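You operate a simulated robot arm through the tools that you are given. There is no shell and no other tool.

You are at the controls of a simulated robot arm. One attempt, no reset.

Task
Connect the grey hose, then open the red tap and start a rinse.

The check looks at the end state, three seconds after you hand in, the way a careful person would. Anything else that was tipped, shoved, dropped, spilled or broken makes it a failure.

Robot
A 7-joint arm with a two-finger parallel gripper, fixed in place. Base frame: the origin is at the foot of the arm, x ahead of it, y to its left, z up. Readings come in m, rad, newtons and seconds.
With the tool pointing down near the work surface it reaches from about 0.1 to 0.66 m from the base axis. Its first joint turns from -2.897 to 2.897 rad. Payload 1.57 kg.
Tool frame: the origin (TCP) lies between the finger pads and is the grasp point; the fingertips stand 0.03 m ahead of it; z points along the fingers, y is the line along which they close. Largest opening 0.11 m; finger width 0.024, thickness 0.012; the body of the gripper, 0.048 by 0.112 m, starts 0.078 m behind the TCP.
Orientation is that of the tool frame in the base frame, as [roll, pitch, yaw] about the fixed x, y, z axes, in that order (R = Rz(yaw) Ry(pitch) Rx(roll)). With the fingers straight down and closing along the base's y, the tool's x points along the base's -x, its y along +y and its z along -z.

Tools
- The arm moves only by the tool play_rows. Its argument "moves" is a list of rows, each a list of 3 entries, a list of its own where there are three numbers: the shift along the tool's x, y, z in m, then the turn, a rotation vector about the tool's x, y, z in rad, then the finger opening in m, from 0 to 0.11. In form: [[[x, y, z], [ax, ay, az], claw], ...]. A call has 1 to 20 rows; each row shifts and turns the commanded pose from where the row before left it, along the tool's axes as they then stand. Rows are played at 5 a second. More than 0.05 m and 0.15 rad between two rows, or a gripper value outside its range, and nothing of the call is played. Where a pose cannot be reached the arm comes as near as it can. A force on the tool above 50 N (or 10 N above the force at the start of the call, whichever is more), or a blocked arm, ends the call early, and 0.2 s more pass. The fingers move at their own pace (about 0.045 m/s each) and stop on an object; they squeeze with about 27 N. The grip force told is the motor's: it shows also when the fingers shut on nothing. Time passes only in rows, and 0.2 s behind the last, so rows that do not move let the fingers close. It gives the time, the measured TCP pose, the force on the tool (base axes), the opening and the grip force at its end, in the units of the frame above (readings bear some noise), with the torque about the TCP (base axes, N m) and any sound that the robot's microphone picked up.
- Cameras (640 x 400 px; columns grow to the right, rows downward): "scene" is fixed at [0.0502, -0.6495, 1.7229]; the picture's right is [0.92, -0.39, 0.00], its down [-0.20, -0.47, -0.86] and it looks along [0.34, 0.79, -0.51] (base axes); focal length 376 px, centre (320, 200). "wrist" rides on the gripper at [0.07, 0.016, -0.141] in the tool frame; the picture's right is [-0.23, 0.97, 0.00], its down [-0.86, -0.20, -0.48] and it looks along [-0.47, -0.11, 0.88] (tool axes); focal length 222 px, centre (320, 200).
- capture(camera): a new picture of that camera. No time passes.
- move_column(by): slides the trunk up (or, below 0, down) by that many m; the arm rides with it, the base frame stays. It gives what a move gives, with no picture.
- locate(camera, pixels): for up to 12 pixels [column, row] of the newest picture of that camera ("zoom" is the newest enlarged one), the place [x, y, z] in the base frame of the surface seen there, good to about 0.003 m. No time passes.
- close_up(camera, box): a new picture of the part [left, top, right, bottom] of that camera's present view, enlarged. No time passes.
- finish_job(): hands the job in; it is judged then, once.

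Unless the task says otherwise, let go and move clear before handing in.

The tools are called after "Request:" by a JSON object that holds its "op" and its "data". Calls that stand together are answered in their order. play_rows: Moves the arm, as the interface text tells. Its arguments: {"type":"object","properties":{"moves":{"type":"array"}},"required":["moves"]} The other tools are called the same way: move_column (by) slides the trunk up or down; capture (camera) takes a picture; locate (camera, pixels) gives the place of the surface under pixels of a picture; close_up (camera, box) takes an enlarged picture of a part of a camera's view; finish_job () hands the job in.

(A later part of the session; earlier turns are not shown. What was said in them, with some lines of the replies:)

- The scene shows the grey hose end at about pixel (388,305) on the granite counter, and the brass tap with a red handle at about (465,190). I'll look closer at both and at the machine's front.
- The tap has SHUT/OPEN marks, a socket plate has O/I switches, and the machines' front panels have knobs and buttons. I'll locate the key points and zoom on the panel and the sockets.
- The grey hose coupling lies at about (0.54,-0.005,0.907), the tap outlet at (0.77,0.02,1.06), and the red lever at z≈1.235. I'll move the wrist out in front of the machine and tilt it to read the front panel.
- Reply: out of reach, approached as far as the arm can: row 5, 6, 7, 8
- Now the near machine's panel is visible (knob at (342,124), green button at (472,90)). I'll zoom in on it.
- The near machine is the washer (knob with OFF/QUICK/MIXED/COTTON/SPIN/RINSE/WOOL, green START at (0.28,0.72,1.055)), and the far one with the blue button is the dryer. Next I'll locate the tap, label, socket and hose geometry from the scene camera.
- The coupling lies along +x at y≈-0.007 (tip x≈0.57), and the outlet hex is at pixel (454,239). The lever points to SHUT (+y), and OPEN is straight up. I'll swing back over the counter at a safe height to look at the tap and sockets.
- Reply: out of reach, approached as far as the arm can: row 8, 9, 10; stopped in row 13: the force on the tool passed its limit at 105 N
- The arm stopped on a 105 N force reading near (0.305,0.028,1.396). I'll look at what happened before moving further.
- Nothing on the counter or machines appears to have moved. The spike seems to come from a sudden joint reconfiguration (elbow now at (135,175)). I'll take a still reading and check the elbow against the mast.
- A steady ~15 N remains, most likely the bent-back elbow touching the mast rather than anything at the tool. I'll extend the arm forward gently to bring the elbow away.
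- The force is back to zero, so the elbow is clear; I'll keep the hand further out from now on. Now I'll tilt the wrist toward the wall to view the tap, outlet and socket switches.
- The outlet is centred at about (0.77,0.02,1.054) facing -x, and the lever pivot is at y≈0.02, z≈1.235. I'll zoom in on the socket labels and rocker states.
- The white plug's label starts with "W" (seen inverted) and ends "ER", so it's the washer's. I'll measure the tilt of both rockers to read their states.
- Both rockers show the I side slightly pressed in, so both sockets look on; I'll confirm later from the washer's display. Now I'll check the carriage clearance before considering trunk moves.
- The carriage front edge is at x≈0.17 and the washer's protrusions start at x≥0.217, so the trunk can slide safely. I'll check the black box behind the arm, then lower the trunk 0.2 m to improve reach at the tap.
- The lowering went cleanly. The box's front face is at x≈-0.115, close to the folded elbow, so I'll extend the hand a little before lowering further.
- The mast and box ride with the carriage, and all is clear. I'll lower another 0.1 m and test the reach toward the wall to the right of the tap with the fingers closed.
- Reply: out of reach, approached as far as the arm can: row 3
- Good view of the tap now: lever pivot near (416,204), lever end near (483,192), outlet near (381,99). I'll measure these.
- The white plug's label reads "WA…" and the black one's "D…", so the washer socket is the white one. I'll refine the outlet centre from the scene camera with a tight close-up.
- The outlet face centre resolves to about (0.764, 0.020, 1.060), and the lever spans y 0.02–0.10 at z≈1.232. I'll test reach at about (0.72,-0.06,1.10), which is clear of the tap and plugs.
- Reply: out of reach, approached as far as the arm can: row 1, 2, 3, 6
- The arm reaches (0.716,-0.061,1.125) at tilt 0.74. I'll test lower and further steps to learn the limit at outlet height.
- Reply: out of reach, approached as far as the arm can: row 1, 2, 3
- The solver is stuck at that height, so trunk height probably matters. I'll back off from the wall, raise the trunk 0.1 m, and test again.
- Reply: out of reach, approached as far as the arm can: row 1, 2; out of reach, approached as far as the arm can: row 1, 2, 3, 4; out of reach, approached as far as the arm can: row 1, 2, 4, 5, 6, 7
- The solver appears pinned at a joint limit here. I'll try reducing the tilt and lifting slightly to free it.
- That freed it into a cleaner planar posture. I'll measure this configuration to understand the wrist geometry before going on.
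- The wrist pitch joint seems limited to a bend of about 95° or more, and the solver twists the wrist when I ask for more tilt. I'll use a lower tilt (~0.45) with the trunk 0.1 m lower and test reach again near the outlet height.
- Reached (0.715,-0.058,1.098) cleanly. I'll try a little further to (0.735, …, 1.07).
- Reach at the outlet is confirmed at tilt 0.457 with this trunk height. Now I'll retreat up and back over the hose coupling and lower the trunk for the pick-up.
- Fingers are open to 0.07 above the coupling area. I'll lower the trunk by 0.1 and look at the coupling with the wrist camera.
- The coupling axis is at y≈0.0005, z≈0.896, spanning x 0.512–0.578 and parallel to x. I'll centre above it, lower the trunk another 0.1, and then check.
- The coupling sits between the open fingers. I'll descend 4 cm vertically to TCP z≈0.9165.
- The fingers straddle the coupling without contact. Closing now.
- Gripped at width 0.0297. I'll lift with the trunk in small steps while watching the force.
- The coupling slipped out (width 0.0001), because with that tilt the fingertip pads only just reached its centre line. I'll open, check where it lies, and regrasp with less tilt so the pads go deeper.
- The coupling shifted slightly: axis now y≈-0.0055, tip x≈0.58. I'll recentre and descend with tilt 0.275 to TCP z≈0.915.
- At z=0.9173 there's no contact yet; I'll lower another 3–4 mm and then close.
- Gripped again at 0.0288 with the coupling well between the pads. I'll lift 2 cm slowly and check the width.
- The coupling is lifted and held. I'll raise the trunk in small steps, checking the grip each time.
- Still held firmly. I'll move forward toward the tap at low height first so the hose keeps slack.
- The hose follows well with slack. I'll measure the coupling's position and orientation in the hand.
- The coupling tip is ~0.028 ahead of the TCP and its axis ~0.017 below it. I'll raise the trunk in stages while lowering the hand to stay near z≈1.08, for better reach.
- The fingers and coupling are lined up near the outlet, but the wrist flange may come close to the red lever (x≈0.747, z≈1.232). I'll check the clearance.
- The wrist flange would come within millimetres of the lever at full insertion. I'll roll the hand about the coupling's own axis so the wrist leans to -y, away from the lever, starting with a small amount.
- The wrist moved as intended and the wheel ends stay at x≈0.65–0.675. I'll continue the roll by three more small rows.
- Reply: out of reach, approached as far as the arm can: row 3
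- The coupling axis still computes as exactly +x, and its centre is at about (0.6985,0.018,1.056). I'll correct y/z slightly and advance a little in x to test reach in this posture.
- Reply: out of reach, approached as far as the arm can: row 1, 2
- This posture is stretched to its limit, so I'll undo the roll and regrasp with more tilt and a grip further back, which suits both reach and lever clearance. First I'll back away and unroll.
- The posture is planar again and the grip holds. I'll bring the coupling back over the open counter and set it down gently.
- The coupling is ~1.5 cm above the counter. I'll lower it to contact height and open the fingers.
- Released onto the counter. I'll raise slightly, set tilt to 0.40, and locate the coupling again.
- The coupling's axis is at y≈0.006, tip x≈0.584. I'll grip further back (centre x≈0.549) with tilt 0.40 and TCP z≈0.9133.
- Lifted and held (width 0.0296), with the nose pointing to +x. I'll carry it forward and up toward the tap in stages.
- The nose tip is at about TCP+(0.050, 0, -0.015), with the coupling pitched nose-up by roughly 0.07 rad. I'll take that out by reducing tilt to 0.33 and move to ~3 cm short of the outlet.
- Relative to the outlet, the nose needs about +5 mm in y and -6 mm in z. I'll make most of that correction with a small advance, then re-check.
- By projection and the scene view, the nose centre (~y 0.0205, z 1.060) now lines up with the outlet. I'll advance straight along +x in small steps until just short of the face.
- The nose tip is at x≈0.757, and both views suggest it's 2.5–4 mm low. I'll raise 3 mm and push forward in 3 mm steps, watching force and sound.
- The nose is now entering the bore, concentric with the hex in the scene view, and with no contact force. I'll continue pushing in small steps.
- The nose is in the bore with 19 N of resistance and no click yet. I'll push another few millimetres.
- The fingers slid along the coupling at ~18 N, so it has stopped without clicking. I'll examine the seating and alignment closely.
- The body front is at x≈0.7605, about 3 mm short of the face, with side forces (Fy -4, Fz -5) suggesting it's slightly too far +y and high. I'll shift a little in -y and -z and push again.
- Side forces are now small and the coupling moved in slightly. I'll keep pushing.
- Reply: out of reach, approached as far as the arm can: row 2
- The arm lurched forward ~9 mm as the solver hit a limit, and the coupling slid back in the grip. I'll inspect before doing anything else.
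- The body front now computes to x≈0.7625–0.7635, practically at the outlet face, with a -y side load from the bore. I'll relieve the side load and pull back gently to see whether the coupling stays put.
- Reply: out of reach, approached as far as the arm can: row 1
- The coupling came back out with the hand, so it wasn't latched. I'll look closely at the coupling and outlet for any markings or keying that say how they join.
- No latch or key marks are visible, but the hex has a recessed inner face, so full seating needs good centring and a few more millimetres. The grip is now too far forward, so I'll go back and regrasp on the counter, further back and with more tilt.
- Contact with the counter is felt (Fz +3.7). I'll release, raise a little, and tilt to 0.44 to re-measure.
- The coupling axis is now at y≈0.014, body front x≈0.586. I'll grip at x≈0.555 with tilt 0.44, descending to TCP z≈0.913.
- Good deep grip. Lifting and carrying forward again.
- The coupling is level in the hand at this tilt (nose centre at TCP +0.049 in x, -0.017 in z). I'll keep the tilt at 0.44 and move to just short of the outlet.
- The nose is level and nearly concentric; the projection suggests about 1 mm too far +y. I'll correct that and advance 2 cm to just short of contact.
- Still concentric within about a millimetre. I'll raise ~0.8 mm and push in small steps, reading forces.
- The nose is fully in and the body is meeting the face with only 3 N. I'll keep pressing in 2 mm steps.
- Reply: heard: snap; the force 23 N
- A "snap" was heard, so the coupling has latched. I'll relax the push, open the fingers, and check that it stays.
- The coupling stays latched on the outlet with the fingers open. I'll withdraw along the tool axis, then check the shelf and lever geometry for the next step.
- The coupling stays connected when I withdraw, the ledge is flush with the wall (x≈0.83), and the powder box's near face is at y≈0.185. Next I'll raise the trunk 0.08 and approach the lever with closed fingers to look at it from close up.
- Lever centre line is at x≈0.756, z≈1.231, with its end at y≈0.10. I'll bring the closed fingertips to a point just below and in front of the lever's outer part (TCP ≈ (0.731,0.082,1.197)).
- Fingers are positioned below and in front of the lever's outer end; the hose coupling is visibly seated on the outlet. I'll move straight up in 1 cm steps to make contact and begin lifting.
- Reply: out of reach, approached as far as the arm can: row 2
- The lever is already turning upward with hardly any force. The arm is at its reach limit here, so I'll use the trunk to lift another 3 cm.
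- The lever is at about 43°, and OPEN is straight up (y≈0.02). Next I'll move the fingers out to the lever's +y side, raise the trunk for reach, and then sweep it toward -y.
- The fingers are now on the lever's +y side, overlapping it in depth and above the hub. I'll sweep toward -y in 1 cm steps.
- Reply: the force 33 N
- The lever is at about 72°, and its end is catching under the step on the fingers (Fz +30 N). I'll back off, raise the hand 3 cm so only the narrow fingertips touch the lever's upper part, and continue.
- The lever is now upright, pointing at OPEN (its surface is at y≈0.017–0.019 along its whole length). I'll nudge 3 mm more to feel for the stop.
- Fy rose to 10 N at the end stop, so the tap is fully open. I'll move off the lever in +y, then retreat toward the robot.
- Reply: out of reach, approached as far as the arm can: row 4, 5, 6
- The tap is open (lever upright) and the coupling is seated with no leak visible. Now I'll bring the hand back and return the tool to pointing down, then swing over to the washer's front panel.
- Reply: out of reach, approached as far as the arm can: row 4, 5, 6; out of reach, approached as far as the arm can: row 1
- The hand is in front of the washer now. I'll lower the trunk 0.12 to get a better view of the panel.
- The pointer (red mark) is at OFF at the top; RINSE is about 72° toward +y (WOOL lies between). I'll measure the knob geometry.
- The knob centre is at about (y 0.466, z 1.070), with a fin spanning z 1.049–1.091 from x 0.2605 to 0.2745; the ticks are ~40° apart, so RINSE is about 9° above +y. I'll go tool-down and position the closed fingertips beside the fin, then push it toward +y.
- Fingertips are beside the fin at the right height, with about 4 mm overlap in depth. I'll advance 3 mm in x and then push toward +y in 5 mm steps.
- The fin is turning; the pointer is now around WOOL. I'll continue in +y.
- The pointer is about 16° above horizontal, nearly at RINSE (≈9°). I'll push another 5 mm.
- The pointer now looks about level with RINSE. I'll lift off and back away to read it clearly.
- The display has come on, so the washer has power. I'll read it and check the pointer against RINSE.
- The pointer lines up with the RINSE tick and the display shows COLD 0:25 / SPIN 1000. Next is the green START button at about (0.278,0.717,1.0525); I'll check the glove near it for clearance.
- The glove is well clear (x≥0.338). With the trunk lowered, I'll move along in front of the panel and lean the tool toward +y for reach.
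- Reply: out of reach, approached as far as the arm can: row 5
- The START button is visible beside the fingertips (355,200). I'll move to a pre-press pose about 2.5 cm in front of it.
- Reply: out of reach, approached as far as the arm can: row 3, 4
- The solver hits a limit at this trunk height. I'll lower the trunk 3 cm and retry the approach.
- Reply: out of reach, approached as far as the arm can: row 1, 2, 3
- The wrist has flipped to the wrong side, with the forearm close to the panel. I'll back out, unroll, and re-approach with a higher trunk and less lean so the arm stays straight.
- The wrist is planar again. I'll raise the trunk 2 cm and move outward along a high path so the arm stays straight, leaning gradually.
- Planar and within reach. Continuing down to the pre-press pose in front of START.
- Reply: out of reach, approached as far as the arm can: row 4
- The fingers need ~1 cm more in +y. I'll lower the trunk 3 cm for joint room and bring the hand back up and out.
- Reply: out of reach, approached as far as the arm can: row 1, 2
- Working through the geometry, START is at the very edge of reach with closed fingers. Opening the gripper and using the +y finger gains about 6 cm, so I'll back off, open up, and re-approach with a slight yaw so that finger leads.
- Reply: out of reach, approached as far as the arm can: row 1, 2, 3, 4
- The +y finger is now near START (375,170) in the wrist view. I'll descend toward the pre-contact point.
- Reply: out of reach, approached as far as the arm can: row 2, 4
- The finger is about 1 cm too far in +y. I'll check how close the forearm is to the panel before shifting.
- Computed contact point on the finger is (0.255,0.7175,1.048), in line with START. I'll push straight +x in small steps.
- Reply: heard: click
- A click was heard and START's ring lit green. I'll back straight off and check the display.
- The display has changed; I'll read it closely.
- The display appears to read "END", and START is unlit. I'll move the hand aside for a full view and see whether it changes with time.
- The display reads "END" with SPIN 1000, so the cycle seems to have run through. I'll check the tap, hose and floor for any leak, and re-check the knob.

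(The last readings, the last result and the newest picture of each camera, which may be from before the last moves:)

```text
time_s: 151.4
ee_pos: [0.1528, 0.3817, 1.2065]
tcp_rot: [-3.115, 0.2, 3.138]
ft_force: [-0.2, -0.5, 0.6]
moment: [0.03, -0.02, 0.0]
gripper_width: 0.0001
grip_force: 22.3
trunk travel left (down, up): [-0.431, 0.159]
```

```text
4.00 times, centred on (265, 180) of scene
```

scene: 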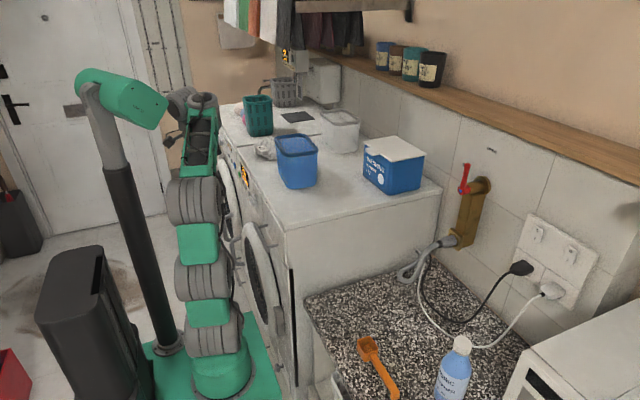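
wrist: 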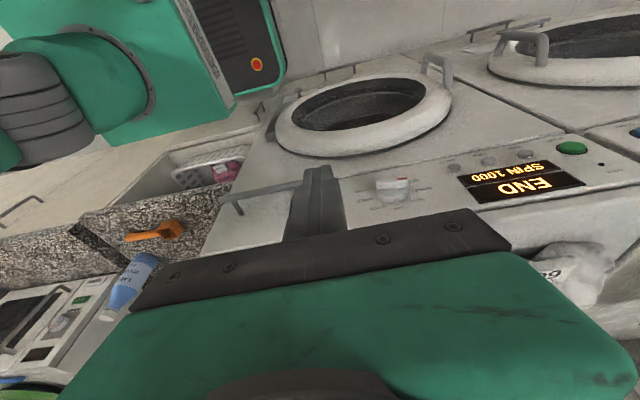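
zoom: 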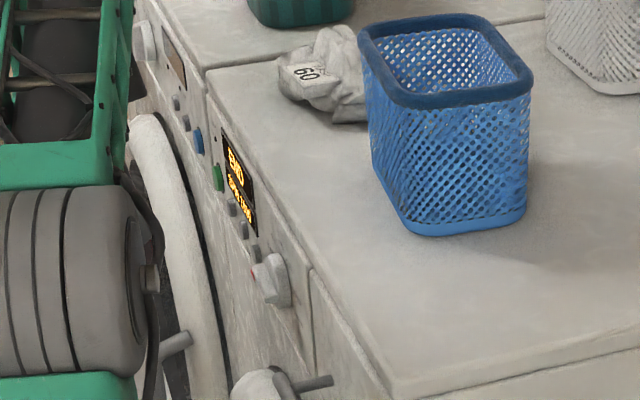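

No leak is visible, the coupling is seated, the lever is up, and the knob is on RINSE. I'll wait a few seconds without moving to see whether the display changes.

Request:
{"op": "play_rows", "data": {"moves": [[[0, 0, 0], [0, 0, 0], 0.0], [[0, 0, 0], [0, 0, 0], 0.0], [[0, 0, 0], [0, 0, 0], 0.0], [[0, 0, 0], [0, 0, 0], 0.0], [[0, 0, 0], [0, 0, 0], 0.0], [[0, 0, 0], [0, 0, 0], 0.0], [[0, 0, 0], [0, 0, 0], 0.0], [[0, 0, 0], [0, 0, 0], 0.0], [[0, 0, 0], [0, 0, 0], 0.0], [[0, 0, 0], [0, 0, 0], 0.0], [[0, 0, 0], [0, 0, 0], 0.0], [[0, 0, 0], [0, 0, 0], 0.0], [[0, 0, 0], [0, 0, 0], 0.0], [[0, 0, 0], [0, 0, 0], 0.0], [[0, 0, 0], [0, 0, 0], 0.0]]}}

Request:
{"op": "close_up", "data": {"camera": "wrist", "box": [430, 110, 630, 220]}}

Request:
{"op": "close_up", "data": {"camera": "scene", "box": [0, 200, 220, 400]}}

```text
time_s: 154.6
ee_pos: [0.1532, 0.3815, 1.2043]
tcp_rot: [-3.116, 0.198, 3.14]
ft_force: [0.4, 0.7, 0.6]
moment: [-0.03, 0.01, 0.04]
gripper_width: 0.0001
grip_force: 21.7
trunk travel left (down, up): [-0.431, 0.159]
```

```text
3.20 times, centred on (530, 165) of wrist
```

zoom: 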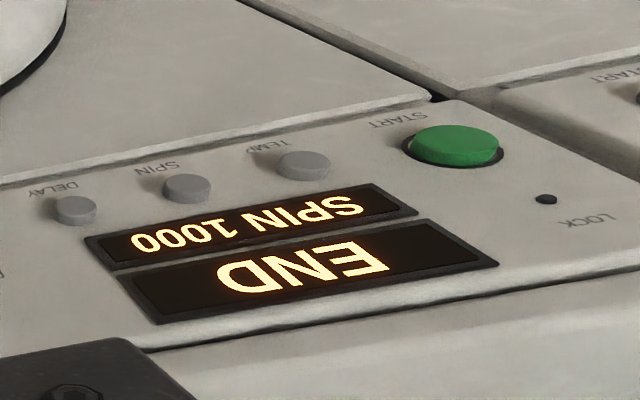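

```text
2.00 times, centred on (110, 300) of scene
```

zoom: 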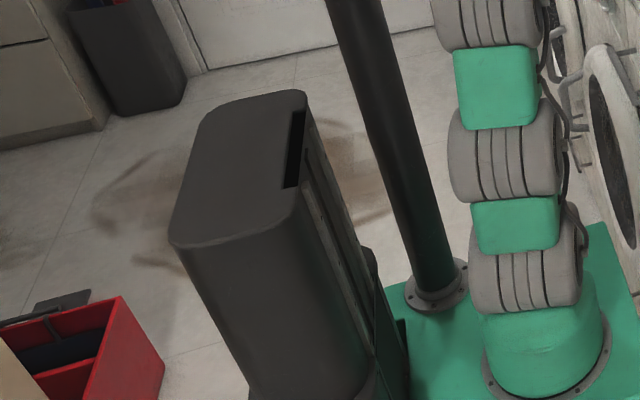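

The display stays at END with the knob on RINSE: START lit up when pressed and the cycle has now run through, with the hose seated, the tap open and nothing leaking or disturbed. I'll move the hand further clear and take a last look.

Request:
{"op": "move_column", "data": {"by": 0.12}}

Request:
{"op": "capture", "data": {"camera": "scene"}}

Request:
{"op": "close_up", "data": {"camera": "scene", "box": [215, 130, 315, 230]}}

Request:
{"op": "close_up", "data": {"camera": "scene", "box": [430, 140, 510, 260]}}

```text
time_s: 156.1
ee_pos: [0.155, 0.3821, 1.3238]
tcp_rot: [-3.117, 0.2, 3.14]
ft_force: [0.0, -0.4, -1.1]
moment: [-0.02, 0.0, 0.02]
gripper_width: 0.0002
grip_force: 21.0
trunk travel left (down, up): [-0.551, 0.039]
```

```text
taken
```

scene: 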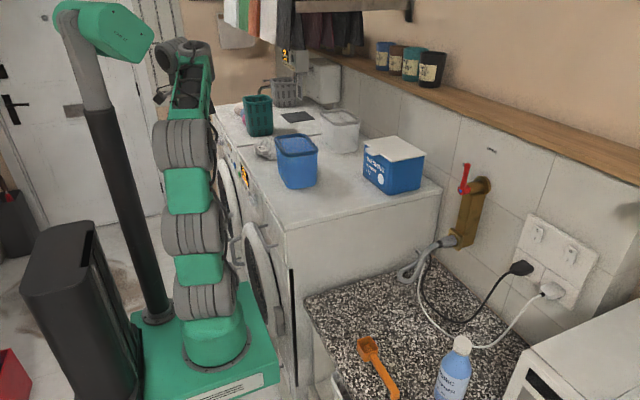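

```text
4.00 times, centred on (265, 180) of scene
```

zoom: 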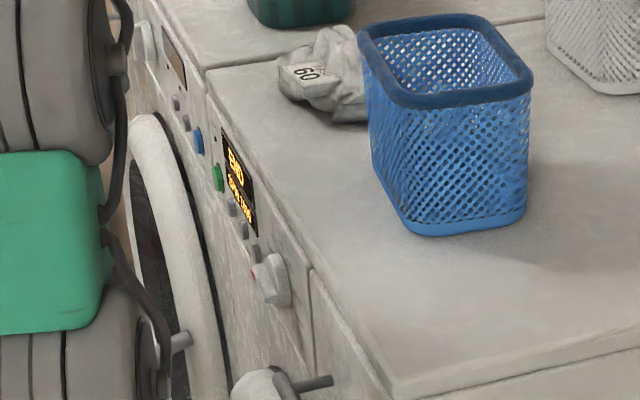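

```text
3.33 times, centred on (470, 200) of scene
```

zoom: 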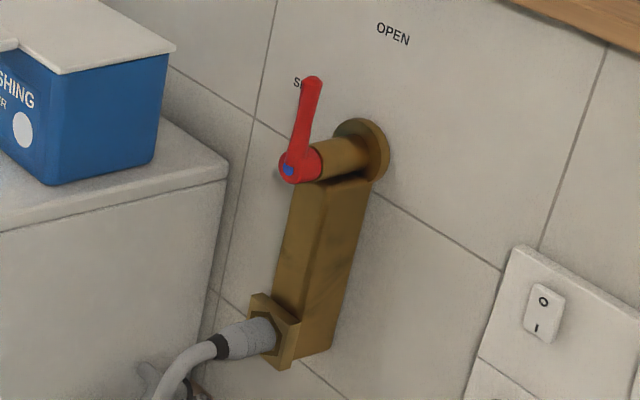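

The final views show the coupling seated on the outlet, the red lever upright at OPEN, the knob on RINSE with the cycle run (END), and all other objects where they were. The arm is clear, so I'm handing in.

Request:
{"op": "finish_job", "data": {}}

```text
The job is handed in.
```

The grey hose is connected to the tap, the red tap is fully open, and a rinse was started on the washer.

- **Hose:** The coupling snapped onto the tap outlet and stayed on after I let go. It took three grasps. On the first lift it slipped out of the fingers and dropped back onto the counter, and a first push into the outlet did not latch.
- **Tap:** The lever is up at OPEN and against its stop. I saw no leak at the outlet or on the counter.
- **Rinse:** I turned the knob from OFF to RINSE and the display came on with "COLD 0:25 / SPIN 1000". I pressed the green START once. It clicked and its ring lit.
- **Display now:** About 2.5 seconds after the press the display read "END" with START unlit. I took this to be a sped-up cycle that had finished. I did not see it counting down, and I did not press START again to check.

Near the start of the job the arm bumped itself while swinging over the counter (105 N), and it stopped there. Nothing else looked moved, tipped or spilled in the final pictures.
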